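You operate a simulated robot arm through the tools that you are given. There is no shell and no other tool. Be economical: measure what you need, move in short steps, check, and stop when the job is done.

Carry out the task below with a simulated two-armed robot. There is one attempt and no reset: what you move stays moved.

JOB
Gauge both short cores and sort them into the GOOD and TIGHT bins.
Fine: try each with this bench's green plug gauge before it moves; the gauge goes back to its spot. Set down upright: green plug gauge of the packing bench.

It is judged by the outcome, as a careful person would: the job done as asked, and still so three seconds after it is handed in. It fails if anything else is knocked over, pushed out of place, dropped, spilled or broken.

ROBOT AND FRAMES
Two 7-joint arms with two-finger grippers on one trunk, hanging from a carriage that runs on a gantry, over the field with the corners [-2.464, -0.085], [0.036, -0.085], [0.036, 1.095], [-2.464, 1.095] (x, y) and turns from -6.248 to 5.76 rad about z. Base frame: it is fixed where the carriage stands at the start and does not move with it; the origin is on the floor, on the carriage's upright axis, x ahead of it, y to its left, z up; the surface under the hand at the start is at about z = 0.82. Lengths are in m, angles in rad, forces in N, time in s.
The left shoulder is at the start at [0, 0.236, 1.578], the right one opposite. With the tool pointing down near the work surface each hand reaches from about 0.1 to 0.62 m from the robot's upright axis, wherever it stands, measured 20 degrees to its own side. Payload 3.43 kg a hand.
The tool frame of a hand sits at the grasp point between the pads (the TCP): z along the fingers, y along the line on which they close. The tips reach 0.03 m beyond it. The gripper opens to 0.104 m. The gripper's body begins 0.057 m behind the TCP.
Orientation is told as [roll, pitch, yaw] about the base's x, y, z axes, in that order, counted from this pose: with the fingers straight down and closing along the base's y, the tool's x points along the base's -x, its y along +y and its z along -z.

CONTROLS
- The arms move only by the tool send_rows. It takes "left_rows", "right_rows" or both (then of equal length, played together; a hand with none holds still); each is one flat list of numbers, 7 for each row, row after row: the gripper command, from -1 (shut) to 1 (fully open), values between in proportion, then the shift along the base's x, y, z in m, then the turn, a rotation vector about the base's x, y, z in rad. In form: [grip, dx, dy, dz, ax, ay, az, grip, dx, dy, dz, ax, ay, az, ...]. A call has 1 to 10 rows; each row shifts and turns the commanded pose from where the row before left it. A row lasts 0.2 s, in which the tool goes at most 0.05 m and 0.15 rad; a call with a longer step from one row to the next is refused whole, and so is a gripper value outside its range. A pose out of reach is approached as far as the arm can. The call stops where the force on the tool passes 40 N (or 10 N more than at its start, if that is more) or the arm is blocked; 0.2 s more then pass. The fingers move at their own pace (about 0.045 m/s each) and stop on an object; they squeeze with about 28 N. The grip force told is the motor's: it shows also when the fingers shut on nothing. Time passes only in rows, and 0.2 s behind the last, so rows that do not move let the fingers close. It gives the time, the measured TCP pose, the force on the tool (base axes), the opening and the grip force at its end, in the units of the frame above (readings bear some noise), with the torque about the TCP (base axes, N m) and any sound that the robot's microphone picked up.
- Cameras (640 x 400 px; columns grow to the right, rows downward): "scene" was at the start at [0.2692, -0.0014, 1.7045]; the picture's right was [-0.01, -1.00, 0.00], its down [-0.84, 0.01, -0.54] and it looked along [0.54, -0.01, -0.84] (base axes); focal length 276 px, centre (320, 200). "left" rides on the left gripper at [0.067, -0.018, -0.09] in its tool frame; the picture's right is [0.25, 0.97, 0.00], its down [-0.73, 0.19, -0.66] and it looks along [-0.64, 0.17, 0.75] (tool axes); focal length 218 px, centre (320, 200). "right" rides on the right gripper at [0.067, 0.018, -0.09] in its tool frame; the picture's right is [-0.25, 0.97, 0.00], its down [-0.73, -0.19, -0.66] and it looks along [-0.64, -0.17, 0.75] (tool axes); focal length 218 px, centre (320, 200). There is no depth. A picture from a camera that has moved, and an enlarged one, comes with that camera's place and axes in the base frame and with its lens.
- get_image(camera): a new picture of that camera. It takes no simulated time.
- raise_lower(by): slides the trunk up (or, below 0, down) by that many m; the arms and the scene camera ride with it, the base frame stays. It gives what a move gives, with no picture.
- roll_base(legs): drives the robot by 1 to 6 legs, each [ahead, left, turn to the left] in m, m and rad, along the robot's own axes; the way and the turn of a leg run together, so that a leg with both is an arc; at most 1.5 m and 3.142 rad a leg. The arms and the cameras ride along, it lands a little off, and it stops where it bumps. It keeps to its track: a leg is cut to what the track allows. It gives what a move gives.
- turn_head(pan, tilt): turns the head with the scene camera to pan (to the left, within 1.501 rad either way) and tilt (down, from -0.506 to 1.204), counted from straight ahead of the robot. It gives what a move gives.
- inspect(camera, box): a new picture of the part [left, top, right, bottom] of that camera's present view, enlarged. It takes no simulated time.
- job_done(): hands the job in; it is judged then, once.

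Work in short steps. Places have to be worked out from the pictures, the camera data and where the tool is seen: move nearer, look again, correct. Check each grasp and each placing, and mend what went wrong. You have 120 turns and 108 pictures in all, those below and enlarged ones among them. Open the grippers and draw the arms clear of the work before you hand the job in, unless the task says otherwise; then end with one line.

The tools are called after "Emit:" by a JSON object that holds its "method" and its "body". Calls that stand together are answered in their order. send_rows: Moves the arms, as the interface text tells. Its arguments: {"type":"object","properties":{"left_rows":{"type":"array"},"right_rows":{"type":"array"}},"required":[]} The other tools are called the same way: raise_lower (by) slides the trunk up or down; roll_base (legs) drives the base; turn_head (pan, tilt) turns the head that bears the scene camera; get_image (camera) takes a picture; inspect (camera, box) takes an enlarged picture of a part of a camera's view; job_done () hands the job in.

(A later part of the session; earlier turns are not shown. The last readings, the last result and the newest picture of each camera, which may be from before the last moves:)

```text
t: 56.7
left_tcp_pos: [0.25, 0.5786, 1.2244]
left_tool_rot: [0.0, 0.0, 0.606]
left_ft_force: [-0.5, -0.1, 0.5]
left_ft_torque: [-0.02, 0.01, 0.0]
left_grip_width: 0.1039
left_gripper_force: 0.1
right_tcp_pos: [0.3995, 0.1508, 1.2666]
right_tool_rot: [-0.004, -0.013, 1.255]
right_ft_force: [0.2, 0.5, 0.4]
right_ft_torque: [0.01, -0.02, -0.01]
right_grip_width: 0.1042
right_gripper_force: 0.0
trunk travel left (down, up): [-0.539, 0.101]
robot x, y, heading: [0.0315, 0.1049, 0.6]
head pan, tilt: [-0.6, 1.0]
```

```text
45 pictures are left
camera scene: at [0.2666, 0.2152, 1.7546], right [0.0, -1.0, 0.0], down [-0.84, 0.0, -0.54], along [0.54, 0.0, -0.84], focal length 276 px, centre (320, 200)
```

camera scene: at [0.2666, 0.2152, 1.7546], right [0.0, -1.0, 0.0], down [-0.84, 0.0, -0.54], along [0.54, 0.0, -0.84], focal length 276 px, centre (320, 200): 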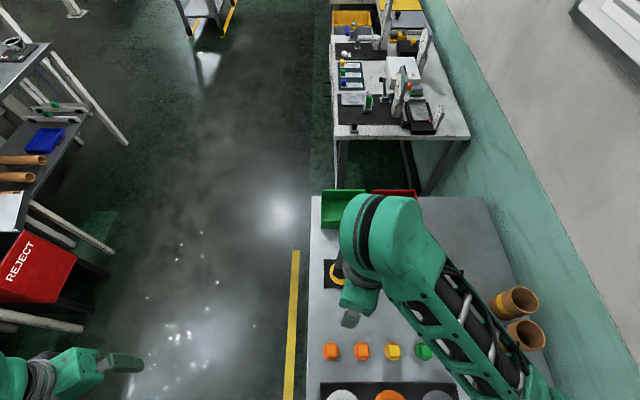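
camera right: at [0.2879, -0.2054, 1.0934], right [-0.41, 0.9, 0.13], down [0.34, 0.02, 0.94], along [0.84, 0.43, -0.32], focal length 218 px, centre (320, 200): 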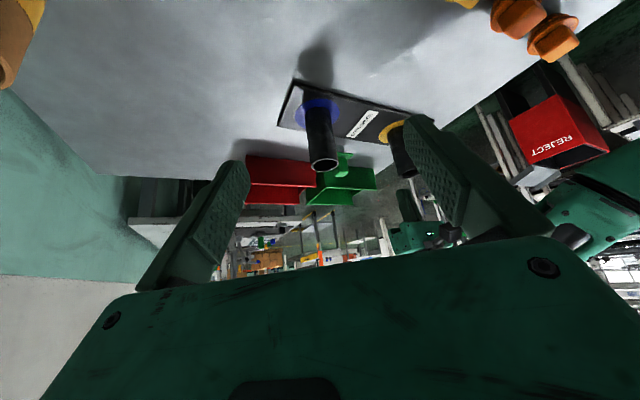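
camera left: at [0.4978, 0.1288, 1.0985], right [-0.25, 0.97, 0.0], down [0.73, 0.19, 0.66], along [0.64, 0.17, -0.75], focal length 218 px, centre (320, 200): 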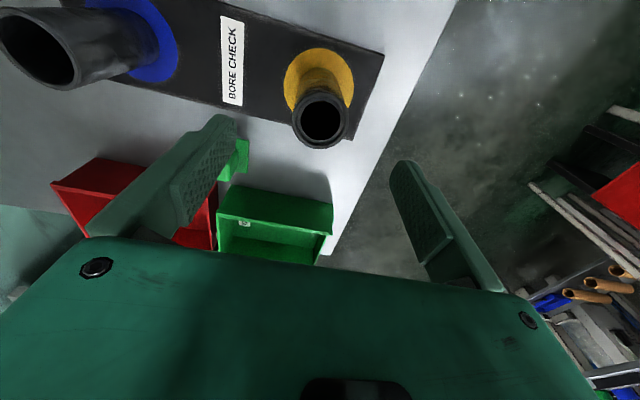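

Clear on both sides. I'll bring the right hand over the yellow core, turning it to yaw 0.6.

Emit:
{"method": "send_rows", "body": {"right_rows": [1, 0.027, -0.001, -0.03, 0, 0, -0.131, 1, 0.027, -0.001, -0.03, 0, 0, -0.131, 1, 0.027, 0, -0.03, 0, 0, -0.131, 1, 0.027, 0, -0.03, 0, 0, -0.131, 1, 0.027, 0, -0.03, 0, 0, -0.131, 1, 0.026, 0, -0.03, 0.008, 0.01, 0, 1, 0, 0, -0.03, 0, 0, 0]}}

Emit:
{"method": "get_image", "body": {"camera": "right"}}

```text
t: 58.3
left_tcp_pos: [0.2499, 0.5789, 1.2254]
left_tool_rot: [0.002, -0.001, 0.606]
left_ft_force: [-0.5, -0.5, -0.7]
left_ft_torque: [-0.04, -0.02, 0.01]
left_grip_width: 0.1042
left_gripper_force: 0.2
right_tcp_pos: [0.5623, 0.1485, 1.0575]
right_tool_rot: [0.01, -0.009, 0.598]
right_ft_force: [-0.1, -0.4, -0.2]
right_ft_torque: [0.01, -0.02, 0.03]
right_grip_width: 0.104
right_gripper_force: 0.1
trunk travel left (down, up): [-0.539, 0.101]
robot x, y, heading: [0.0355, 0.1015, 0.604]
head pan, tilt: [-0.6, 1.0]
```

```text
44 pictures are left
camera right: at [0.4963, 0.1242, 1.1466], right [-0.34, 0.94, 0.01], down [0.71, 0.24, 0.66], along [0.62, 0.23, -0.75], focal length 218 px, centre (320, 200)
```

right: 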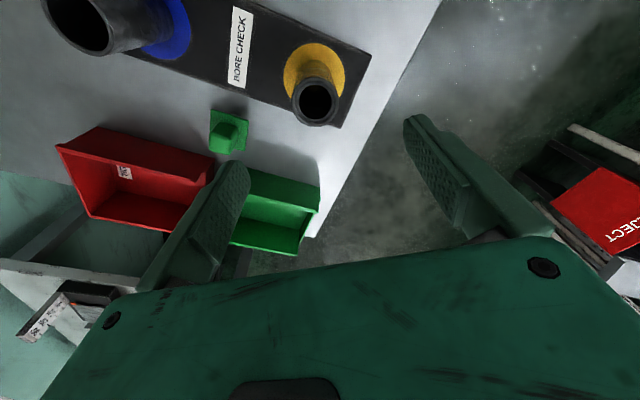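

Core at about (0.560, 0.147). Level the tool and descend around it.

Emit:
{"method": "send_rows", "body": {"right_rows": [1, -0.002, -0.001, -0.035, -0.013, 0.002, 0, 1, 0, 0, -0.035, 0, 0, 0, 1, 0, 0, -0.035, 0, 0, 0, 1, 0, 0, 0, 0, 0, 0]}}

Emit:
{"method": "inspect", "body": {"camera": "right", "box": [200, 60, 440, 240]}}

```text
t: 59.3
left_tcp_pos: [0.2497, 0.5779, 1.2254]
left_tool_rot: [0.002, 0.0, 0.606]
left_ft_force: [0.9, 0.8, 0.5]
left_ft_torque: [0.0, 0.02, 0.01]
left_grip_width: 0.1038
left_gripper_force: 0.1
right_tcp_pos: [0.5605, 0.1476, 0.9527]
right_tool_rot: [0.0, 0.0, 0.6]
right_ft_force: [-1.3, 0.1, 0.5]
right_ft_torque: [-0.02, 0.02, 0.01]
right_grip_width: 0.1042
right_gripper_force: 0.0
trunk travel left (down, up): [-0.539, 0.101]
robot x, y, heading: [0.034, 0.1003, 0.604]
head pan, tilt: [-0.6, 1.0]
```

```text
2.22 times, centred on (320, 150) of right
camera zoom: at [0.4946, 0.1244, 1.0422], right [-0.34, 0.94, 0.0], down [0.71, 0.25, 0.66], along [0.62, 0.22, -0.75], focal length 485 px, centre (320, 311)
```

zoom: 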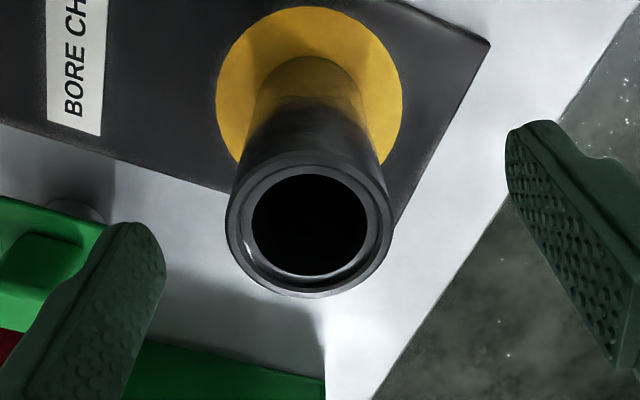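

Centred within about 2 mm; small correction, descend to about 0.904, and close.

Emit:
{"method": "send_rows", "body": {"right_rows": [1, -0.001, -0.002, -0.02, 0, 0, 0, 1, 0, 0, -0.02, 0, 0, 0, 1, 0, 0, -0.009, 0, 0, 0, 0, 0, 0, 0, 0, 0, 0, -0.5, 0, 0, 0, 0, 0, 0, -1, 0, 0, 0, 0, 0, 0, -1, 0, 0, 0, 0, 0, 0, -1, 0, 0, 0, 0, 0, 0, -1, 0, 0, 0, 0, 0, 0]}}

Emit:
{"method": "inspect", "body": {"camera": "right", "box": [200, 60, 440, 240]}}

```text
t: 61.3
left_tcp_pos: [0.2505, 0.5781, 1.2245]
left_tool_rot: [-0.002, -0.001, 0.606]
left_ft_force: [-0.3, -0.1, 0.9]
left_ft_torque: [0.04, 0.03, -0.04]
left_grip_width: 0.1042
left_gripper_force: 0.1
right_tcp_pos: [0.5587, 0.1422, 0.9032]
right_tool_rot: [-0.002, 0.002, 0.599]
right_ft_force: [3.9, -3.9, -3.1]
right_ft_torque: [-0.39, -0.35, -0.1]
right_grip_width: 0.0445
right_gripper_force: 27.9
trunk travel left (down, up): [-0.539, 0.101]
robot x, y, heading: [0.0343, 0.1031, 0.605]
head pan, tilt: [-0.6, 1.0]
```

```text
2.22 times, centred on (320, 150) of right
camera zoom: at [0.4921, 0.1198, 0.9937], right [-0.34, 0.94, 0.0], down [0.71, 0.25, 0.66], along [0.62, 0.22, -0.75], focal length 485 px, centre (320, 311)
```

zoom: 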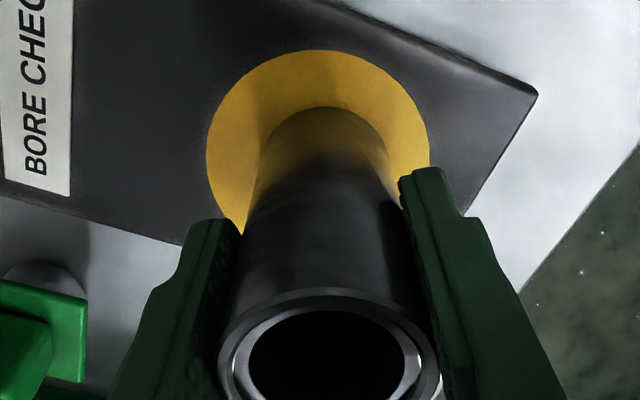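

Core gripped at 44.5 mm. Lifting straight up first.

Emit:
{"method": "send_rows", "body": {"right_rows": [-1, 0, 0, 0.01, 0, 0, 0, -1, 0, 0, 0.03, 0, 0, 0, -1, 0, 0, 0.04, 0, 0, 0, -1, 0, 0, 0.04, 0, 0, 0, -1, 0, 0, 0.04, 0, 0, 0, -1, 0, 0, 0, 0, 0, 0]}}

Emit:
{"method": "get_image", "body": {"camera": "right"}}

```text
t: 62.7
left_tcp_pos: [0.2499, 0.5791, 1.2246]
left_tool_rot: [0.0, 0.001, 0.605]
left_ft_force: [-1.0, 0.4, 0.1]
left_ft_torque: [-0.02, 0.0, 0.01]
left_grip_width: 0.1042
left_gripper_force: 0.0
right_tcp_pos: [0.5571, 0.1469, 1.0615]
right_tool_rot: [0.0, 0.003, 0.598]
right_ft_force: [0.3, 0.1, -0.9]
right_ft_torque: [-0.01, 0.02, 0.02]
right_grip_width: 0.0442
right_gripper_force: 27.6
trunk travel left (down, up): [-0.539, 0.101]
robot x, y, heading: [0.0347, 0.1053, 0.607]
head pan, tilt: [-0.6, 1.0]
```

```text
41 pictures are left
camera right: at [0.4909, 0.1225, 1.1521], right [-0.34, 0.94, 0.0], down [0.71, 0.25, 0.66], along [0.62, 0.22, -0.75], focal length 218 px, centre (320, 200)
```

right: 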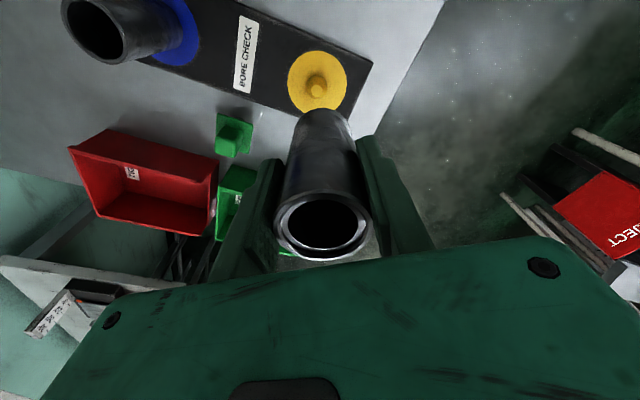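

Lifted off its peg cleanly. Now I carry it at this height to above the TIGHT bin.

Emit:
{"method": "send_rows", "body": {"right_rows": [-1, 0.034, -0.0297, 0, 0, 0, 0, -1, 0.034, -0.0297, 0, 0, 0, 0, -1, 0.034, -0.0297, 0, 0, 0, 0, -1, 0.034, -0.0297, 0, 0, 0, 0, -1, 0.034, -0.0297, 0, 0, 0, 0, -1, 0.034, -0.0297, 0, 0, 0, 0, -1, 0.034, -0.0297, 0, 0, 0, 0, -1, 0, 0, 0, 0, 0, 0]}}

Emit:
{"method": "get_image", "body": {"camera": "right"}}

Emit:
{"method": "get_image", "body": {"camera": "scene"}}

```text
t: 64.5
left_tcp_pos: [0.2492, 0.5788, 1.2245]
left_tool_rot: [0.0, 0.001, 0.606]
left_ft_force: [-0.4, 0.5, 0.5]
left_ft_torque: [0.01, 0.0, -0.02]
left_grip_width: 0.1039
left_gripper_force: 0.1
right_tcp_pos: [0.7951, -0.0634, 1.0623]
right_tool_rot: [0.001, 0.002, 0.602]
right_ft_force: [-0.6, -0.4, -0.8]
right_ft_torque: [0.0, 0.0, -0.01]
right_grip_width: 0.0444
right_gripper_force: 27.7
trunk travel left (down, up): [-0.539, 0.101]
robot x, y, heading: [0.0312, 0.1013, 0.597]
head pan, tilt: [-0.6, 1.0]
```

```text
40 pictures are left
camera right: at [0.7296, -0.0864, 1.1539], right [-0.34, 0.94, 0.0], down [0.71, 0.25, 0.66], along [0.62, 0.22, -0.75], focal length 218 px, centre (320, 200)
```

right: 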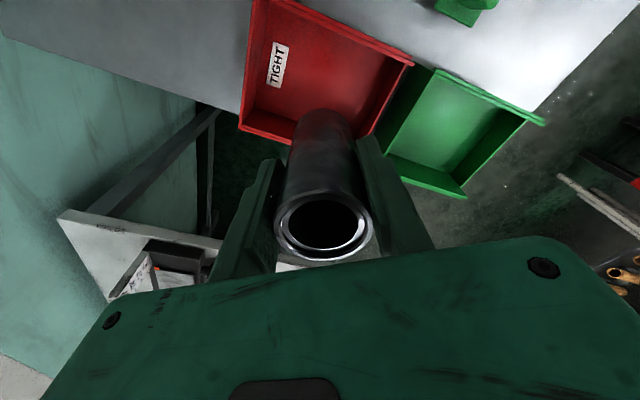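

```text
39 pictures are left
camera scene: at [0.2665, 0.2151, 1.7545], right [0.0, -1.0, 0.0], down [-0.84, 0.0, -0.54], along [0.54, 0.0, -0.84], focal length 276 px, centre (320, 200)
```

scene: 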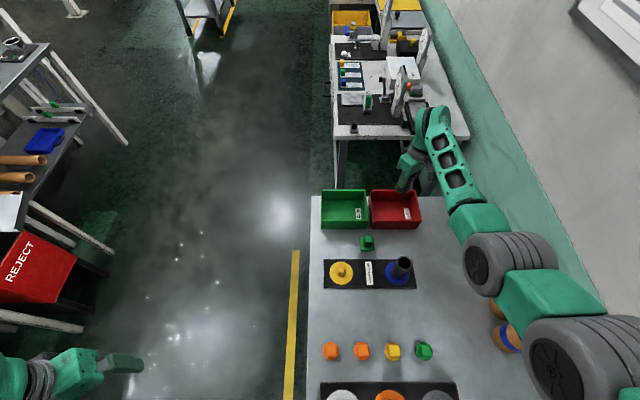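

The landing point projects inside the TIGHT bin. I'll lower to about 1.5 cm above the floor.

Emit:
{"method": "send_rows", "body": {"right_rows": [-1, 0, 0, -0.03, 0, 0, 0, -1, 0, 0, -0.03, 0, 0, 0, -1, 0, 0, -0.03, 0, 0, 0, -1, 0, 0, -0.03, 0, 0, 0, -1, 0, 0, -0.02, 0, 0, 0, -1, 0, 0, 0, 0, 0, 0]}}

Emit:
{"method": "get_image", "body": {"camera": "right"}}

Emit:
{"method": "get_image", "body": {"camera": "scene"}}

```text
t: 65.9
left_tcp_pos: [0.2504, 0.5783, 1.2248]
left_tool_rot: [-0.001, 0.002, 0.606]
left_ft_force: [-0.5, -0.2, 0.5]
left_ft_torque: [0.01, 0.02, -0.02]
left_grip_width: 0.1042
left_gripper_force: 0.1
right_tcp_pos: [0.7652, -0.0642, 0.9437]
right_tool_rot: [-0.002, -0.001, 0.597]
right_ft_force: [0.2, -0.6, 0.2]
right_ft_torque: [0.04, 0.03, -0.03]
right_grip_width: 0.044
right_gripper_force: 28.3
right hand out of reach, approached as far as the arm can: row 3, 4, 5
trunk travel left (down, up): [-0.539, 0.101]
robot x, y, heading: [0.0358, 0.1042, 0.607]
head pan, tilt: [-0.6, 1.0]
```

```text
38 pictures are left
camera right: at [0.6993, -0.0869, 1.0345], right [-0.34, 0.94, 0.0], down [0.71, 0.25, 0.66], along [0.62, 0.22, -0.75], focal length 218 px, centre (320, 200)
```

right: 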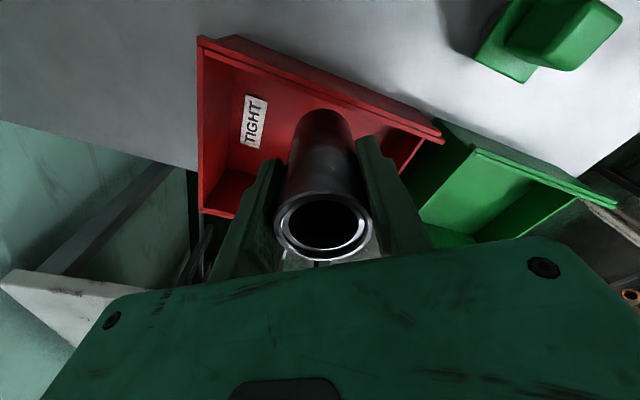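

```text
37 pictures are left
camera scene: at [0.2668, 0.2151, 1.7547], right [0.0, -1.0, 0.0], down [-0.84, 0.0, -0.54], along [0.54, 0.0, -0.84], focal length 276 px, centre (320, 200)
```

scene: 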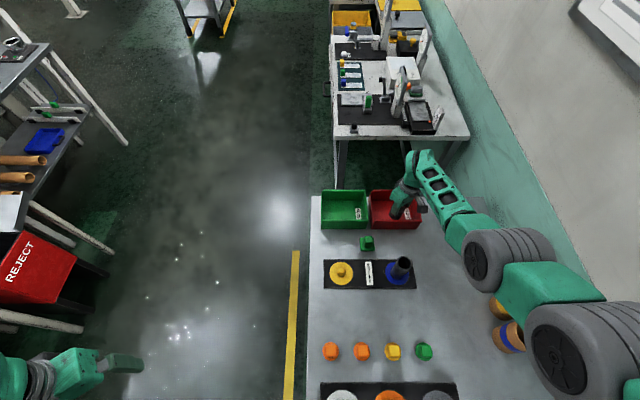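

The arm ran out of reach low down (x pulled in to 0.765), close to the front wall. I'll lift back up, lower the trunk 0.09 with the arm high, and retry.

Emit:
{"method": "send_rows", "body": {"right_rows": [-1, 0, 0, 0.04, 0, 0, 0, -1, 0, 0, 0.04, 0, 0, 0, -1, 0, 0, 0.04, 0, 0, 0, -1, 0, 0, 0.03, 0, 0, 0, -1, 0, 0, 0, 0, 0, 0]}}

Emit:
{"method": "raise_lower", "body": {"by": -0.09}}

Emit:
{"method": "get_image", "body": {"camera": "scene"}}

```text
t: 67.1
left_tcp_pos: [0.249, 0.5789, 1.2248]
left_tool_rot: [0.001, -0.002, 0.607]
left_ft_force: [0.0, 0.0, 0.0]
left_ft_torque: [-0.05, 0.0, -0.02]
left_grip_width: 0.1041
left_gripper_force: 0.1
right_tcp_pos: [0.7652, -0.0614, 1.0951]
right_tool_rot: [-0.001, 0.0, 0.602]
right_ft_force: [-0.3, -0.4, -0.7]
right_ft_torque: [-0.01, -0.01, 0.04]
right_grip_width: 0.0443
right_gripper_force: 28.3
trunk travel left (down, up): [-0.539, 0.101]
robot x, y, heading: [0.0337, 0.1012, 0.607]
head pan, tilt: [-0.6, 1.0]
```

```text
t: 68.3
left_tcp_pos: [0.2498, 0.578, 1.1341]
left_tool_rot: [0.002, 0.001, 0.606]
left_ft_force: [0.3, 0.4, 0.3]
left_ft_torque: [0.02, 0.0, 0.01]
left_grip_width: 0.104
left_gripper_force: 0.0
right_tcp_pos: [0.7649, -0.0614, 1.0058]
right_tool_rot: [0.0, 0.001, 0.598]
right_ft_force: [0.4, -0.1, -0.5]
right_ft_torque: [-0.03, 0.0, -0.03]
right_grip_width: 0.0439
right_gripper_force: 27.7
trunk travel left (down, up): [-0.449, 0.191]
robot x, y, heading: [0.0331, 0.1004, 0.601]
head pan, tilt: [-0.6, 1.0]
```

```text
36 pictures are left
camera scene: at [0.2667, 0.2151, 1.6647], right [0.0, -1.0, 0.0], down [-0.84, 0.0, -0.54], along [0.54, 0.0, -0.84], focal length 276 px, centre (320, 200)
```

scene: 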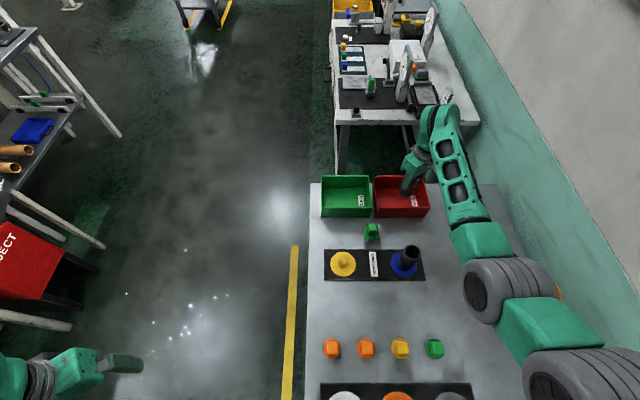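

Forces are nil. Shift +3 cm in x, then lower.

Emit:
{"method": "send_rows", "body": {"right_rows": [-1, 0.03, 0, 0, 0, 0, 0, -1, 0, 0, -0.03, 0, 0, 0, -1, 0, 0, -0.03, 0, 0, 0, -1, 0, 0, -0.015, 0, 0, 0, -1, 0, 0, 0, 0, 0, 0]}}

Emit:
{"method": "get_image", "body": {"camera": "right"}}

Emit:
{"method": "inspect", "body": {"camera": "scene", "box": [300, 140, 480, 280]}}

```text
t: 69.5
left_tcp_pos: [0.25, 0.58, 1.1347]
left_tool_rot: [0.001, 0.001, 0.607]
left_ft_force: [0.6, -0.2, 0.1]
left_ft_torque: [0.0, -0.01, -0.03]
left_grip_width: 0.104
left_gripper_force: 0.0
right_tcp_pos: [0.7941, -0.0603, 0.9277]
right_tool_rot: [0.002, -0.001, 0.598]
right_ft_force: [-0.6, -0.4, -0.4]
right_ft_torque: [0.01, 0.03, 0.0]
right_grip_width: 0.0438
right_gripper_force: 27.9
trunk travel left (down, up): [-0.449, 0.191]
robot x, y, heading: [0.0298, 0.1042, 0.608]
head pan, tilt: [-0.6, 1.0]
```

```text
35 pictures are left
camera right: at [0.7273, -0.0846, 1.0185], right [-0.34, 0.94, 0.0], down [0.71, 0.25, 0.66], along [0.62, 0.22, -0.75], focal length 218 px, centre (320, 200)
```

right: 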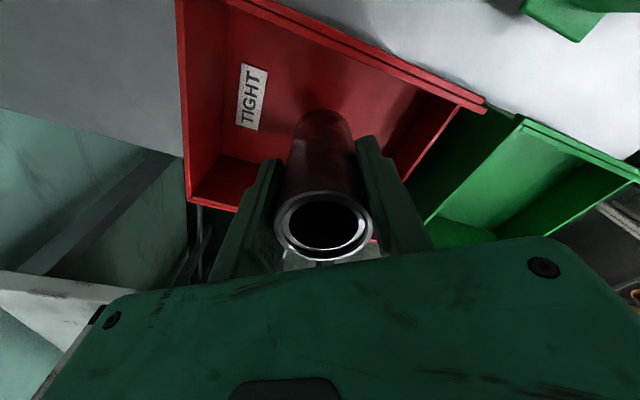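

```text
2.86 times, centred on (390, 210) of scene
camera zoom: at [0.2666, 0.2151, 1.6646], right [0.0, -1.0, 0.0], down [-0.84, 0.0, -0.54], along [0.54, 0.0, -0.84], focal length 789 px, centre (120, 171)
```

zoom: 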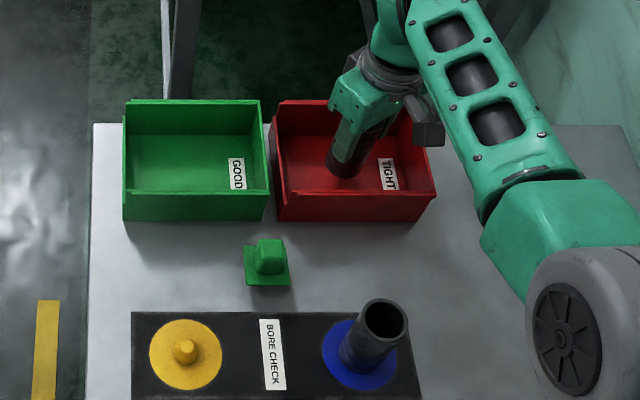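

Well inside the bin and upright. Lowering slowly to touchdown.

Emit:
{"method": "send_rows", "body": {"right_rows": [-1, 0, 0, -0.012, 0, 0, 0, -1, 0, 0, -0.005, 0, 0, 0, -1, 0, 0, -0.003, 0, 0, 0, -1, 0, 0, -0.002, 0, 0, 0, -1, 0, 0, 0, 0, 0, 0]}}

```text
t: 70.7
left_tcp_pos: [0.2507, 0.5788, 1.134]
left_tool_rot: [-0.001, -0.001, 0.606]
left_ft_force: [0.0, -0.1, -0.2]
left_ft_torque: [-0.02, -0.01, 0.01]
left_grip_width: 0.1039
left_gripper_force: 0.0
right_tcp_pos: [0.7935, -0.0635, 0.9074]
right_tool_rot: [0.0, -0.002, 0.598]
right_ft_force: [-0.3, -0.1, -0.4]
right_ft_torque: [-0.02, -0.04, 0.0]
right_grip_width: 0.0442
right_gripper_force: 27.8
trunk travel left (down, up): [-0.449, 0.191]
robot x, y, heading: [0.0314, 0.1014, 0.6]
head pan, tilt: [-0.6, 1.0]
```

Emit:
{"method": "send_rows", "body": {"right_rows": [-1, 0, 0, -0.002, 0, 0, 0, -1, 0, 0, -0.0015, 0, 0, 0, -1, 0, 0, -0.0015, 0, 0, 0, -1, 0, 0, 0, 0, 0, 0]}}

```text
t: 71.7
left_tcp_pos: [0.2496, 0.5785, 1.1359]
left_tool_rot: [0.0, 0.0, 0.606]
left_ft_force: [-0.1, -0.1, 0.4]
left_ft_torque: [0.03, 0.0, 0.0]
left_grip_width: 0.1041
left_gripper_force: 0.1
right_tcp_pos: [0.7957, -0.0609, 0.9032]
right_tool_rot: [0.0, 0.0, 0.598]
right_ft_force: [0.1, -0.7, -0.8]
right_ft_torque: [0.0, 0.0, 0.02]
right_grip_width: 0.0444
right_gripper_force: 28.1
trunk travel left (down, up): [-0.449, 0.191]
robot x, y, heading: [0.0326, 0.1019, 0.603]
head pan, tilt: [-0.6, 1.0]
```

No contact yet at 0.903; continuing in 1.5 mm steps.

Emit:
{"method": "send_rows", "body": {"right_rows": [-1, 0, 0, -0.0015, 0, 0, 0, -1, 0, 0, -0.0015, 0, 0, 0, -1, 0, 0, -0.001, 0, 0, 0, -1, 0, 0, 0, 0, 0, 0]}}

```text
t: 72.7
left_tcp_pos: [0.2496, 0.5786, 1.1355]
left_tool_rot: [0.0, -0.001, 0.606]
left_ft_force: [0.5, -0.5, -0.4]
left_ft_torque: [-0.03, 0.01, 0.0]
left_grip_width: 0.104
left_gripper_force: 0.1
right_tcp_pos: [0.7954, -0.061, 0.8982]
right_tool_rot: [0.0, 0.0, 0.601]
right_ft_force: [-0.5, -0.3, -0.4]
right_ft_torque: [0.0, 0.01, -0.01]
right_grip_width: 0.044
right_gripper_force: 27.8
trunk travel left (down, up): [-0.449, 0.191]
robot x, y, heading: [0.0317, 0.1013, 0.606]
head pan, tilt: [-0.6, 1.0]
```

Emit:
{"method": "send_rows", "body": {"right_rows": [-1, 0, 0, -0.0015, 0, 0, 0, -1, 0, 0, -0.0015, 0, 0, 0, -1, 0, 0, -0.0015, 0, 0, 0, -1, 0, 0, 0, 0, 0, 0]}}

Emit:
{"method": "inspect", "body": {"camera": "scene", "box": [360, 160, 440, 220]}}

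```text
t: 73.7
left_tcp_pos: [0.2504, 0.5793, 1.1349]
left_tool_rot: [-0.003, -0.002, 0.606]
left_ft_force: [-0.6, 0.2, 0.4]
left_ft_torque: [-0.03, 0.01, 0.01]
left_grip_width: 0.1039
left_gripper_force: 0.1
right_tcp_pos: [0.7964, -0.0624, 0.8988]
right_tool_rot: [-0.003, -0.001, 0.598]
right_ft_force: [-4.9, 0.7, 18.3]
right_ft_torque: [-0.17, 0.61, -0.05]
right_grip_width: 0.0443
right_gripper_force: 28.2
trunk travel left (down, up): [-0.449, 0.191]
robot x, y, heading: [0.0332, 0.1017, 0.606]
head pan, tilt: [-0.6, 1.0]
```

```text
6.67 times, centred on (400, 190) of scene
camera zoom: at [0.2669, 0.2149, 1.6648], right [0.0, -1.0, 0.0], down [-0.84, 0.0, -0.54], along [0.54, 0.0, -0.84], focal length 1840 px, centre (-213, 267)
```

zoom: 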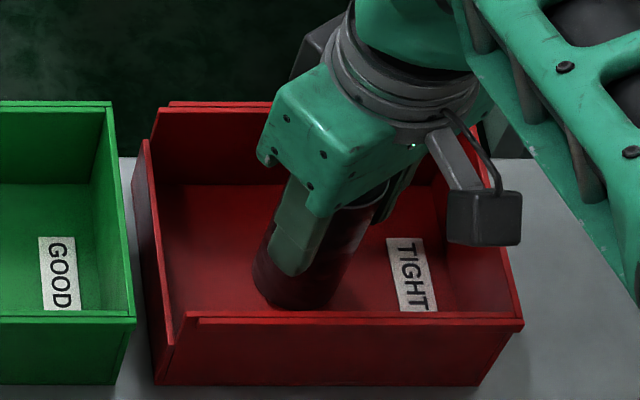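

Floor contact (18 N). I'll ease the pressure, open moderately, and rise.

Emit:
{"method": "send_rows", "body": {"right_rows": [-1, 0, 0, 0.003, 0, 0, 0, 0, 0, 0, 0, 0, 0, 0, 0.45, 0, 0, 0, 0, 0, 0, 0.45, 0, 0, 0, 0, 0, 0, 0.45, 0, 0, 0, 0, 0, 0, 0.45, 0, 0, 0.03, 0, 0, 0, 0.45, 0, 0, 0.04, 0, 0, 0, 0.45, 0, 0, 0.04, 0, 0, 0, 0.45, 0, 0, 0.04, 0, 0, 0]}}

Emit:
{"method": "inspect", "body": {"camera": "scene", "box": [300, 140, 480, 280]}}

Emit:
{"method": "get_image", "body": {"camera": "right"}}

```text
t: 75.7
left_tcp_pos: [0.249, 0.5791, 1.1348]
left_tool_rot: [0.002, -0.001, 0.605]
left_ft_force: [0.1, 0.0, 0.2]
left_ft_torque: [-0.01, 0.05, -0.03]
left_grip_width: 0.1042
left_gripper_force: 0.1
right_tcp_pos: [0.8308, -0.0625, 1.0373]
right_tool_rot: [-0.001, 0.0, 0.599]
right_ft_force: [-0.6, -0.1, -0.1]
right_ft_torque: [-0.06, -0.01, 0.01]
right_grip_width: 0.0751
right_gripper_force: 0.0
right hand out of reach, approached as far as the arm can: row 7, 8, 9
trunk travel left (down, up): [-0.449, 0.191]
robot x, y, heading: [0.0349, 0.1012, 0.606]
head pan, tilt: [-0.6, 1.0]
```

```text
2.86 times, centred on (390, 210) of scene
camera zoom: at [0.267, 0.215, 1.6647], right [0.0, -1.0, 0.0], down [-0.84, 0.0, -0.54], along [0.54, 0.0, -0.84], focal length 789 px, centre (120, 171)
```

zoom: 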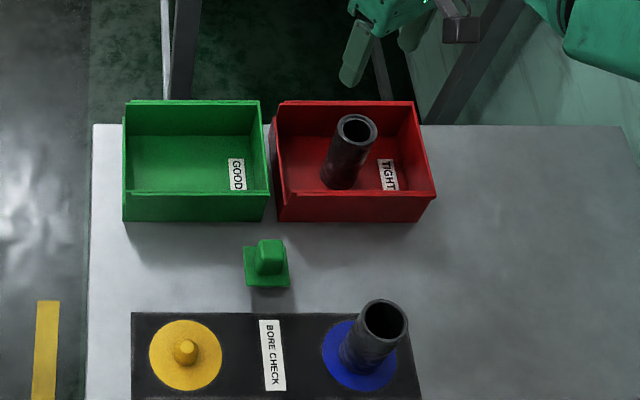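

```text
31 pictures are left
camera right: at [0.7649, -0.0856, 1.1273], right [-0.34, 0.94, 0.0], down [0.71, 0.25, 0.66], along [0.62, 0.22, -0.76], focal length 218 px, centre (320, 200)
```

right: 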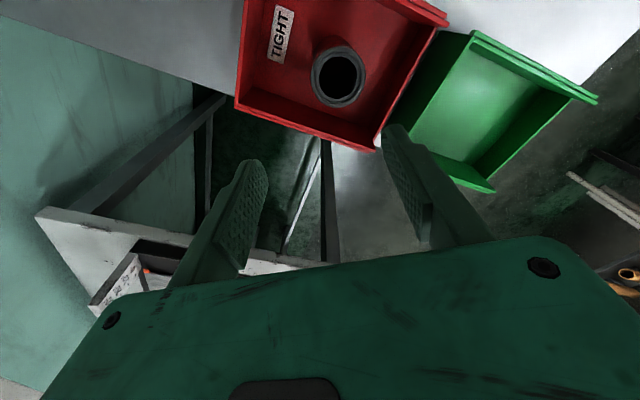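

The yellow core stands in the TIGHT bin. I'll raise the trunk back and move the right hand over the blue core.

Emit:
{"method": "raise_lower", "body": {"by": 0.09}}

Emit:
{"method": "send_rows", "body": {"right_rows": [1, -0.04, 0.002, -0.01, 0, 0, 0, 1, -0.04, 0.002, -0.01, 0, 0, 0, 1, -0.04, 0.002, -0.01, 0, 0, 0, 1, -0.04, 0.002, -0.01, 0, 0, 0, 1, -0.04, 0.002, -0.01, 0, 0, 0, 1, -0.03, 0.002, -0.01, 0, 0, 0, 1, 0, 0, 0, 0, 0, 0]}}

Emit:
{"method": "get_image", "body": {"camera": "right"}}

```text
t: 77.0
left_tcp_pos: [0.249, 0.5774, 1.2249]
left_tool_rot: [-0.002, 0.0, 0.607]
left_ft_force: [0.5, -0.6, 1.0]
left_ft_torque: [0.0, -0.04, -0.01]
left_grip_width: 0.1039
left_gripper_force: 0.1
right_tcp_pos: [0.8293, -0.0629, 1.1252]
right_tool_rot: [0.001, 0.002, 0.598]
right_ft_force: [0.4, -0.1, -0.8]
right_ft_torque: [0.0, -0.01, -0.03]
right_grip_width: 0.0753
right_gripper_force: 0.0
trunk travel left (down, up): [-0.539, 0.101]
robot x, y, heading: [0.035, 0.1025, 0.604]
head pan, tilt: [-0.6, 1.0]
```

```text
t: 78.6
left_tcp_pos: [0.2499, 0.5787, 1.225]
left_tool_rot: [0.002, 0.0, 0.604]
left_ft_force: [-0.6, 0.2, 0.0]
left_ft_torque: [0.01, -0.02, 0.01]
left_grip_width: 0.1041
left_gripper_force: 0.1
right_tcp_pos: [0.7847, -0.0422, 1.0101]
right_tool_rot: [0.003, 0.004, 0.599]
right_ft_force: [0.7, -0.1, -0.1]
right_ft_torque: [-0.01, 0.0, -0.03]
right_grip_width: 0.104
right_gripper_force: 0.2
right hand out of reach, approached as far as the arm can: row 1, 2, 3, 4, 5, 6
trunk travel left (down, up): [-0.539, 0.101]
robot x, y, heading: [0.034, 0.0996, 0.603]
head pan, tilt: [-0.6, 1.0]
```

```text
30 pictures are left
camera right: at [0.719, -0.0648, 1.1003], right [-0.34, 0.94, 0.0], down [0.71, 0.25, 0.65], along [0.62, 0.22, -0.76], focal length 218 px, centre (320, 200)
```

right: 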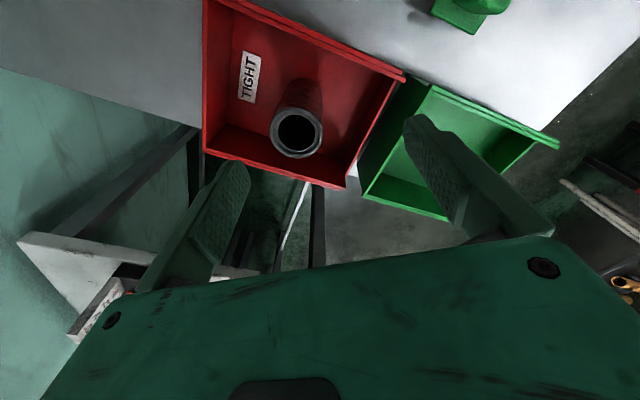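

The right arm seems stuck near a joint limit and won't retract as commanded. I'll look at its posture before doing anything else.

Emit:
{"method": "get_image", "body": {"camera": "scene"}}

```text
29 pictures are left
camera scene: at [0.2667, 0.2151, 1.7546], right [0.0, -1.0, 0.0], down [-0.84, 0.0, -0.54], along [0.54, 0.0, -0.84], focal length 276 px, centre (320, 200)
```

scene: 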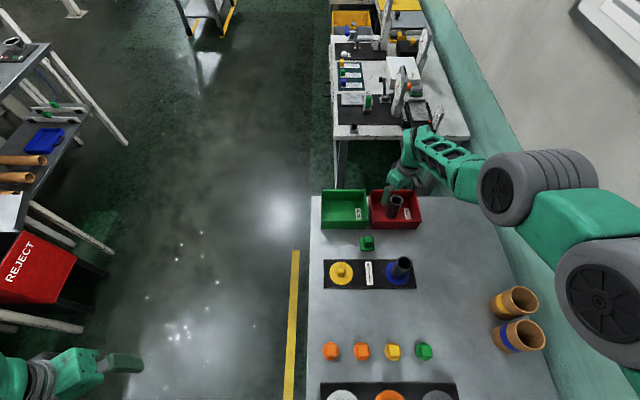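

The elbow has swung outward to the right. I'll raise the hand and turn its yaw to follow the forearm, to unwind the wrist.

Emit:
{"method": "send_rows", "body": {"right_rows": [1, 0, 0, 0.03, 0, 0, 0.13, 1, 0, 0, 0.03, 0, 0, 0.13, 1, 0, 0, 0.02, 0, 0, 0.13, 1, 0, 0, 0, 0, 0, 0]}}

```text
t: 79.6
left_tcp_pos: [0.2501, 0.5786, 1.2263]
left_tool_rot: [0.001, 0.0, 0.607]
left_ft_force: [0.5, -0.5, -0.3]
left_ft_torque: [0.0, -0.02, 0.01]
left_grip_width: 0.1042
left_gripper_force: 0.0
right_tcp_pos: [0.814, -0.0387, 1.079]
right_tool_rot: [0.002, 0.004, 0.991]
right_ft_force: [-0.4, 0.2, 0.4]
right_ft_torque: [0.01, 0.01, 0.03]
right_grip_width: 0.1038
right_gripper_force: 0.1
right hand out of reach, approached as far as the arm can: row 1, 2, 3
trunk travel left (down, up): [-0.539, 0.101]
robot x, y, heading: [0.0348, 0.1034, 0.605]
head pan, tilt: [-0.6, 1.0]
```

I'll try sliding the hand toward +y (over the GOOD bin, well above it), where the shoulder should free up.

Emit:
{"method": "send_rows", "body": {"right_rows": [1, 0, 0.03, 0.01, 0, 0, 0, 1, 0, 0.03, 0.01, 0, 0, 0, 1, -0.01, 0.03, 0, 0, 0, 0, 1, -0.01, 0.03, 0, 0, 0, 0, 1, 0, 0, 0, 0, 0, 0]}}

Emit:
{"method": "get_image", "body": {"camera": "scene"}}

```text
t: 80.8
left_tcp_pos: [0.2499, 0.5795, 1.2264]
left_tool_rot: [0.0, -0.001, 0.606]
left_ft_force: [0.2, 0.3, -0.8]
left_ft_torque: [0.0, 0.0, 0.04]
left_grip_width: 0.104
left_gripper_force: 0.1
right_tcp_pos: [0.7988, 0.0829, 1.0977]
right_tool_rot: [0.002, 0.003, 0.99]
right_ft_force: [0.4, 0.3, 0.2]
right_ft_torque: [0.02, 0.0, -0.02]
right_grip_width: 0.1041
right_gripper_force: 0.1
trunk travel left (down, up): [-0.539, 0.101]
robot x, y, heading: [0.0303, 0.1007, 0.603]
head pan, tilt: [-0.6, 1.0]
```

```text
28 pictures are left
camera scene: at [0.2666, 0.2151, 1.7546], right [0.0, -1.0, 0.0], down [-0.84, 0.0, -0.54], along [0.54, 0.0, -0.84], focal length 276 px, centre (320, 200)
```

scene: 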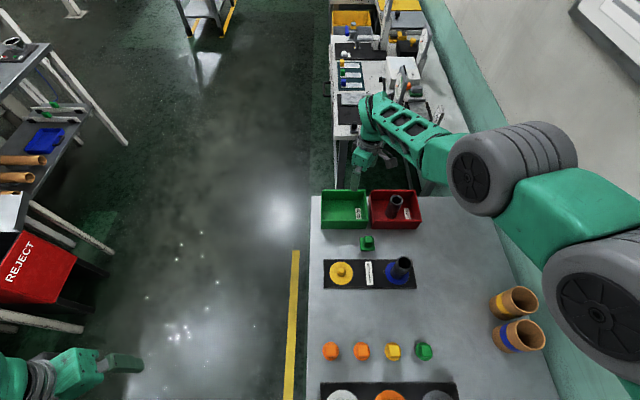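

It moves freely again. Now retract toward the robot at this height on the +y side.

Emit:
{"method": "send_rows", "body": {"right_rows": [1, -0.035, 0.008, 0, 0, 0, 0, 1, -0.035, 0.008, 0, 0, 0, 0, 1, -0.035, 0.008, 0, 0, 0, 0, 1, -0.035, 0.008, 0, 0, 0, 0, 1, -0.035, 0, 0, 0, 0, 0, 1, -0.035, 0, 0, 0, 0, 0, 1, 0, 0, 0, 0, 0, 0]}}

Emit:
{"method": "get_image", "body": {"camera": "scene"}}

```text
t: 82.4
left_tcp_pos: [0.2499, 0.5785, 1.2241]
left_tool_rot: [-0.001, -0.001, 0.606]
left_ft_force: [-0.1, 0.7, 0.2]
left_ft_torque: [0.01, 0.01, 0.0]
left_grip_width: 0.1041
left_gripper_force: 0.0
right_tcp_pos: [0.7369, 0.1722, 1.0245]
right_tool_rot: [0.001, 0.004, 0.99]
right_ft_force: [-0.4, -1.4, -0.3]
right_ft_torque: [0.0, 0.0, 0.03]
right_grip_width: 0.1038
right_gripper_force: 0.1
right hand out of reach, approached as far as the arm can: row 1, 2, 3, 4, 5, 6
trunk travel left (down, up): [-0.539, 0.101]
robot x, y, heading: [0.0366, 0.102, 0.602]
head pan, tilt: [-0.6, 1.0]
```

```text
27 pictures are left
camera scene: at [0.2667, 0.2151, 1.7546], right [0.0, -1.0, 0.0], down [-0.84, 0.0, -0.54], along [0.54, 0.0, -0.84], focal length 276 px, centre (320, 200)
```

scene: 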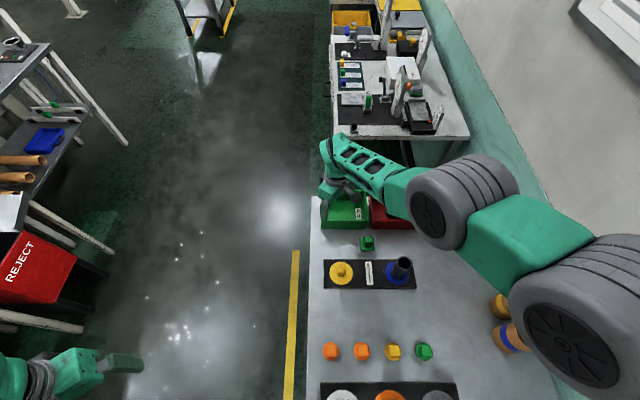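

It's up against an inner joint limit with the tool vertical and the elbow high. I'll tilt the fingers outward about 0.5 rad to relieve the wrist, then retract.

Emit:
{"method": "send_rows", "body": {"right_rows": [1, 0, 0, 0.01, 0.104, -0.078, 0, 1, 0, 0, 0.01, 0.104, -0.078, 0, 1, 0, 0, 0.01, 0.104, -0.078, 0, 1, 0, 0, 0.01, 0.104, -0.078, 0, 1, -0.03, 0, 0, 0, 0, 0, 1, -0.03, 0, 0, 0, 0, 0, 1, -0.03, 0, 0, 0, 0, 0, 1, -0.03, 0, 0, 0, 0, 0, 1, 0, 0, 0, 0, 0, 0]}}

Emit:
{"method": "get_image", "body": {"camera": "scene"}}

```text
t: 84.4
left_tcp_pos: [0.25, 0.5791, 1.2255]
left_tool_rot: [0.002, 0.001, 0.604]
left_ft_force: [-1.0, -0.2, 0.4]
left_ft_torque: [-0.01, -0.01, 0.04]
left_grip_width: 0.1039
left_gripper_force: 0.1
right_tcp_pos: [0.7332, 0.2418, 1.0097]
right_tool_rot: [-0.092, -0.157, 0.986]
right_ft_force: [0.3, 0.3, 0.6]
right_ft_torque: [0.02, 0.02, 0.0]
right_grip_width: 0.1039
right_gripper_force: 0.1
right hand out of reach, approached as far as the arm can: row 1, 2, 3, 4, 5, 6, 7, 8
trunk travel left (down, up): [-0.539, 0.101]
robot x, y, heading: [0.0309, 0.0981, 0.601]
head pan, tilt: [-0.6, 1.0]
```

```text
26 pictures are left
camera scene: at [0.2666, 0.2151, 1.7546], right [0.0, -1.0, 0.0], down [-0.84, 0.0, -0.54], along [0.54, 0.0, -0.84], focal length 276 px, centre (320, 200)
```

scene: 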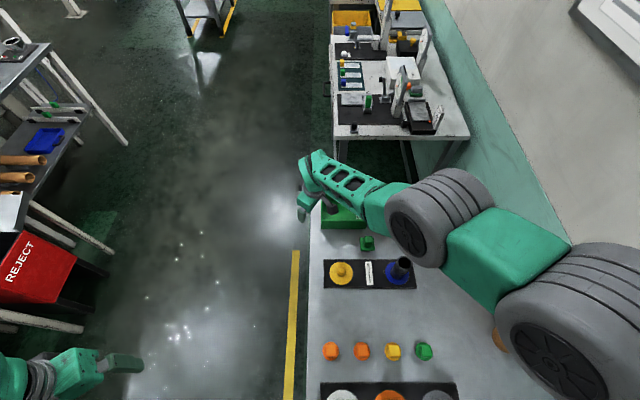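

The stuck hand positions all lie on a sphere of radius 0.691 about the shoulder, slightly inside full reach (about 0.71). That suggests the elbow went past straight and bent the wrong way. I'll stretch the arm out fully over the empty floor side, so I can re-bend it by moving the other way.

Emit:
{"method": "send_rows", "body": {"right_rows": [1, 0, 0.03, 0.01, -0.04, 0.08, 0, 1, 0, 0.03, 0.01, -0.04, 0.083, 0, 1, 0.03, 0.03, 0, 0, 0, 0, 1, 0.03, 0.03, 0, 0, 0, 0, 1, 0.03, 0.02, 0, 0, 0, 0, 1, 0.03, 0.02, 0, 0, 0, 0]}}

```text
t: 85.8
left_tcp_pos: [0.2495, 0.5785, 1.2256]
left_tool_rot: [0.0, 0.0, 0.605]
left_ft_force: [0.2, -0.6, 0.2]
left_ft_torque: [0.03, 0.01, 0.01]
left_grip_width: 0.1042
left_gripper_force: 0.0
right_tcp_pos: [0.7026, 0.2875, 1.0507]
right_tool_rot: [-0.001, -0.005, 0.978]
right_ft_force: [-0.5, -0.4, 0.7]
right_ft_torque: [0.02, 0.02, -0.02]
right_grip_width: 0.1039
right_gripper_force: 0.1
right hand out of reach, approached as far as the arm can: row 1, 2, 3, 4, 5, 6
trunk travel left (down, up): [-0.539, 0.101]
robot x, y, heading: [0.0333, 0.1032, 0.601]
head pan, tilt: [-0.6, 1.0]
```

Now at R≈0.707, essentially straight. Move downward and inward to bend the elbow the proper way.

Emit:
{"method": "send_rows", "body": {"right_rows": [1, -0.005, 0.0, -0.03, 0, 0, 0, 1, -0.01, -0.003, -0.03, 0, 0, 0, 1, -0.015, -0.005, -0.02, 0, 0, 0, 1, -0.02, -0.007, 0, 0, 0, 0, 1, -0.02, -0.007, 0, 0, 0, 0, 1, -0.02, -0.007, 0, 0, 0, 0]}}

Emit:
{"method": "get_image", "body": {"camera": "scene"}}

```text
t: 87.2
left_tcp_pos: [0.2484, 0.5782, 1.2248]
left_tool_rot: [-0.001, -0.001, 0.606]
left_ft_force: [-0.7, 0.7, 0.3]
left_ft_torque: [-0.01, 0.0, 0.0]
left_grip_width: 0.1039
left_gripper_force: 0.1
right_tcp_pos: [0.6314, 0.2739, 0.9541]
right_tool_rot: [-0.001, -0.004, 0.981]
right_ft_force: [-0.4, 0.3, -1.2]
right_ft_torque: [0.02, 0.02, -0.01]
right_grip_width: 0.1041
right_gripper_force: 0.1
right hand out of reach, approached as far as the arm can: row 1, 2, 4, 5, 6
trunk travel left (down, up): [-0.539, 0.101]
robot x, y, heading: [0.0314, 0.1023, 0.602]
head pan, tilt: [-0.6, 1.0]
```

```text
25 pictures are left
camera scene: at [0.2665, 0.2151, 1.7546], right [0.0, -1.0, 0.0], down [-0.84, 0.0, -0.54], along [0.54, 0.0, -0.84], focal length 276 px, centre (320, 200)
```

scene: 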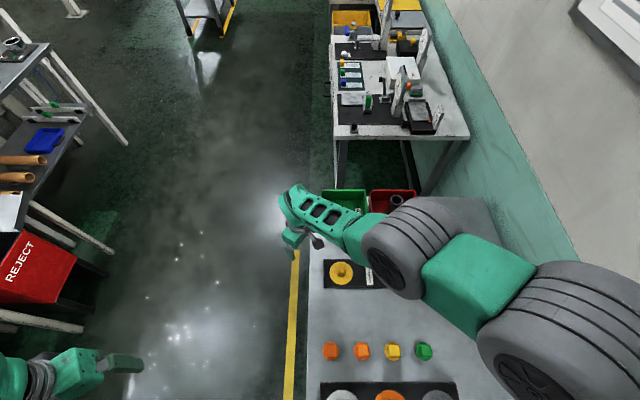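

Back at R=0.691, so that is the wrong side. I'll stretch out again, then go upward and inward instead.

Emit:
{"method": "send_rows", "body": {"right_rows": [1, 0.03, 0.025, 0.02, 0, 0, 0, 1, 0.03, 0.025, 0.02, 0, 0, 0, 1, 0.02, 0.02, 0.03, 0, 0, 0, 1, 0.0, 0.0, 0.045, 0, 0, 0, 1, -0.01, -0.005, 0.045, 0, 0, 0, 1, -0.02, -0.01, 0.04, 0, 0, 0, 1, -0.03, -0.01, 0.03, 0, 0, 0, 1, -0.03, -0.01, 0.02, 0, 0, 0]}}

```text
t: 89.0
left_tcp_pos: [0.2494, 0.5787, 1.2254]
left_tool_rot: [-0.002, 0.001, 0.605]
left_ft_force: [-0.4, -1.0, -0.2]
left_ft_torque: [-0.02, -0.01, 0.0]
left_grip_width: 0.1039
left_gripper_force: 0.1
right_tcp_pos: [0.5746, 0.2699, 1.1868]
right_tool_rot: [-0.003, -0.003, 0.979]
right_ft_force: [-0.1, 0.3, 0.7]
right_ft_torque: [-0.03, -0.02, 0.03]
right_grip_width: 0.1039
right_gripper_force: 0.0
right hand out of reach, approached as far as the arm can: row 1, 2, 3
trunk travel left (down, up): [-0.539, 0.101]
robot x, y, heading: [0.0328, 0.1017, 0.608]
head pan, tilt: [-0.6, 1.0]
```

Freed (R≈0.56). To avoid the limit for the GOOD bin, I'll shift the base +y 0.1 and turn a further 0.3 rad, putting the shoulder closer.

Emit:
{"method": "roll_base", "body": {"legs": [[0.0565, 0.0825, 0], [0, 0, 0.3]]}}

Emit:
{"method": "turn_head", "body": {"pan": -0.9, "tilt": 1.0}}

Emit:
{"method": "get_image", "body": {"camera": "scene"}}

```text
t: 91.1
left_tcp_pos: [0.1004, 0.7207, 1.2258]
left_tool_rot: [0.002, 0.0, 0.9]
left_ft_force: [0.3, -0.4, 0.6]
left_ft_torque: [-0.01, -0.03, -0.01]
left_grip_width: 0.1042
left_gripper_force: 0.1
right_tcp_pos: [0.5006, 0.5208, 1.1875]
right_tool_rot: [-0.002, -0.004, 1.275]
right_ft_force: [0.0, -0.2, 0.0]
right_ft_torque: [-0.03, 0.02, 0.02]
right_grip_width: 0.104
right_gripper_force: 0.1
trunk travel left (down, up): [-0.539, 0.101]
robot x, y, heading: [0.0323, 0.204, 0.896]
head pan, tilt: [-0.6, 1.0]
```

```text
t: 91.9
left_tcp_pos: [0.1004, 0.7204, 1.2249]
left_tool_rot: [0.0, 0.001, 0.9]
left_ft_force: [-1.1, -0.6, 0.1]
left_ft_torque: [-0.02, 0.01, 0.01]
left_grip_width: 0.1039
left_gripper_force: 0.1
right_tcp_pos: [0.501, 0.5204, 1.1876]
right_tool_rot: [-0.002, -0.005, 1.275]
right_ft_force: [0.3, 0.3, 0.1]
right_ft_torque: [-0.01, 0.03, -0.03]
right_grip_width: 0.104
right_gripper_force: 0.0
trunk travel left (down, up): [-0.539, 0.101]
robot x, y, heading: [0.0299, 0.1983, 0.897]
head pan, tilt: [-0.901, 1.0]
```

```text
24 pictures are left
camera scene: at [0.2252, 0.3576, 1.7546], right [0.0, -1.0, 0.0], down [-0.84, 0.0, -0.54], along [0.54, 0.0, -0.84], focal length 276 px, centre (320, 200)
```

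scene: 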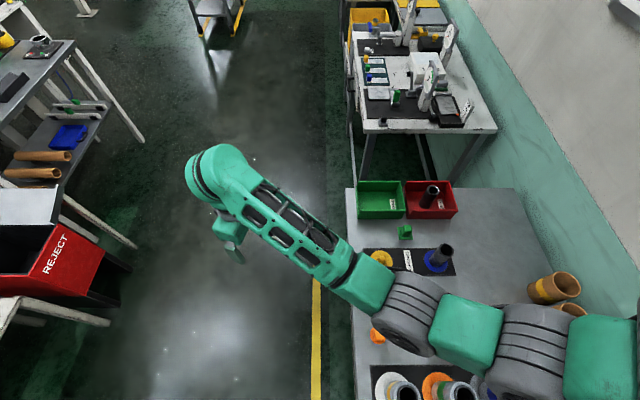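

Everything is still in place. Swing the right hand toward the blue core, keeping high.

Emit:
{"method": "send_rows", "body": {"right_rows": [1, 0.004, -0.045, 0, 0, 0, -0.0675, 1, 0.004, -0.045, 0, 0, 0, -0.0675, 1, 0.004, -0.045, 0, 0, 0, -0.0675, 1, 0.004, -0.045, 0, 0, 0, -0.0675, 1, 0.004, -0.045, 0, 0, 0, -0.0675, 1, 0.004, -0.045, 0, 0, 0, -0.0675, 1, 0.004, -0.045, 0, 0, 0, -0.0675, 1, 0.004, -0.045, 0, 0, 0, -0.0675, 1, 0.004, -0.045, 0, 0, 0, -0.0675, 1, 0.004, -0.045, 0, 0, 0, -0.0675]}}

Emit:
{"method": "send_rows", "body": {"right_rows": [1, 0.006, -0.04, -0.02, 0, 0, 0, 1, 0.006, -0.04, -0.02, 0, 0, 0, 1, 0.006, -0.036, -0.025, 0, 0, 0, 1, 0, 0, -0.03, 0, 0, 0, 1, 0, 0, -0.03, 0, 0, 0, 1, 0, 0, 0, 0, 0, 0]}}

Emit:
{"method": "get_image", "body": {"camera": "right"}}

Emit:
{"method": "get_image", "body": {"camera": "scene"}}

```text
t: 94.1
left_tcp_pos: [0.1008, 0.7209, 1.2252]
left_tool_rot: [-0.002, 0.001, 0.9]
left_ft_force: [0.5, 0.2, 0.3]
left_ft_torque: [-0.04, -0.01, 0.01]
left_grip_width: 0.1038
left_gripper_force: 0.0
right_tcp_pos: [0.5424, 0.0715, 1.187]
right_tool_rot: [-0.002, -0.006, 0.598]
right_ft_force: [0.1, 0.0, -0.7]
right_ft_torque: [0.01, -0.02, -0.01]
right_grip_width: 0.1039
right_gripper_force: 0.0
trunk travel left (down, up): [-0.539, 0.101]
robot x, y, heading: [0.0349, 0.2015, 0.903]
head pan, tilt: [-0.901, 1.0]
```

```text
t: 95.5
left_tcp_pos: [0.1002, 0.7216, 1.2257]
left_tool_rot: [0.0, 0.0, 0.9]
left_ft_force: [0.0, 0.2, -0.2]
left_ft_torque: [-0.01, 0.03, 0.01]
left_grip_width: 0.104
left_gripper_force: 0.1
right_tcp_pos: [0.5588, -0.0439, 1.0598]
right_tool_rot: [-0.002, -0.005, 0.599]
right_ft_force: [1.0, -0.2, 0.0]
right_ft_torque: [-0.01, -0.03, 0.01]
right_grip_width: 0.104
right_gripper_force: 0.1
trunk travel left (down, up): [-0.539, 0.101]
robot x, y, heading: [0.0321, 0.1981, 0.901]
head pan, tilt: [-0.901, 1.0]
```

```text
23 pictures are left
camera right: at [0.492, -0.0688, 1.1503], right [-0.34, 0.94, 0.0], down [0.71, 0.25, 0.66], along [0.62, 0.22, -0.75], focal length 218 px, centre (320, 200)
```

right: 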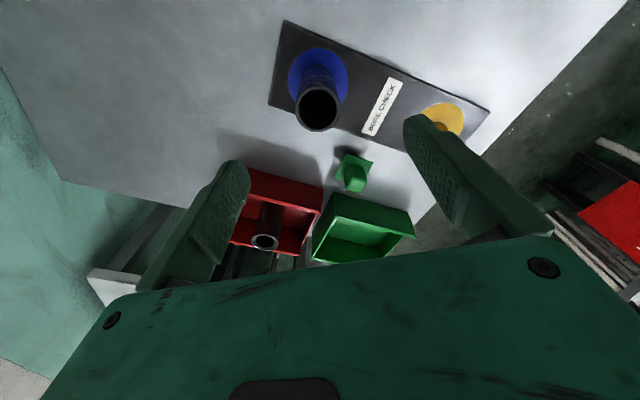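

```text
22 pictures are left
camera scene: at [0.2253, 0.3575, 1.7546], right [0.0, -1.0, 0.0], down [-0.84, 0.0, -0.54], along [0.54, 0.0, -0.84], focal length 276 px, centre (320, 200)
```

scene: 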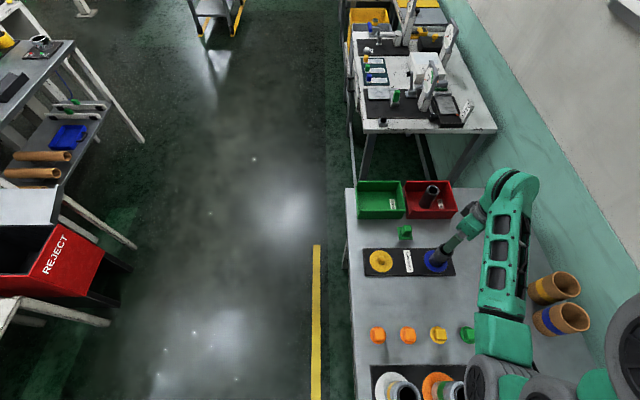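

Blue core at about (0.563, -0.045). The elbow can't drop below about 1.17 at this trunk height, so the rolls are safe. Descending around the core top.

Emit:
{"method": "send_rows", "body": {"right_rows": [1, 0.003, -0.001, -0.035, 0, 0.005, 0, 1, 0, 0, -0.035, 0, 0, 0, 1, 0, 0, -0.036, 0, 0, 0, 1, 0, 0, 0, 0, 0, 0]}}

Emit:
{"method": "inspect", "body": {"camera": "right", "box": [200, 60, 440, 240]}}

```text
t: 96.5
left_tcp_pos: [0.1018, 0.7212, 1.2249]
left_tool_rot: [0.0, 0.0, 0.9]
left_ft_force: [-0.5, 0.8, -0.8]
left_ft_torque: [-0.01, -0.01, 0.01]
left_grip_width: 0.1039
left_gripper_force: 0.1
right_tcp_pos: [0.5632, -0.0478, 0.9543]
right_tool_rot: [0.002, 0.001, 0.598]
right_ft_force: [-0.3, -0.6, 1.1]
right_ft_torque: [-0.01, -0.01, 0.03]
right_grip_width: 0.1041
right_gripper_force: 0.1
trunk travel left (down, up): [-0.539, 0.101]
robot x, y, heading: [0.0323, 0.2024, 0.897]
head pan, tilt: [-0.901, 1.0]
```

```text
2.22 times, centred on (320, 150) of right
camera zoom: at [0.4966, -0.0708, 1.045], right [-0.34, 0.94, 0.0], down [0.71, 0.25, 0.66], along [0.62, 0.22, -0.75], focal length 485 px, centre (320, 311)
```

zoom: 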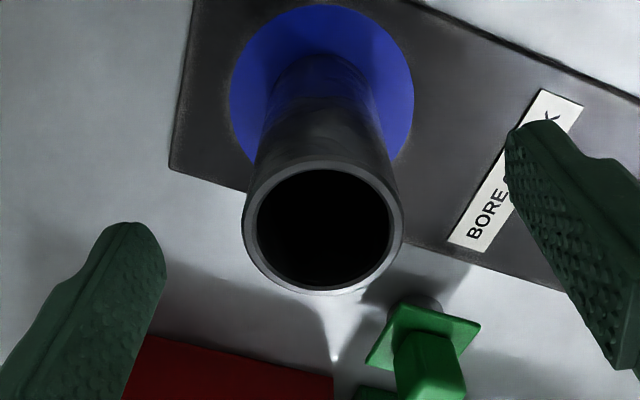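

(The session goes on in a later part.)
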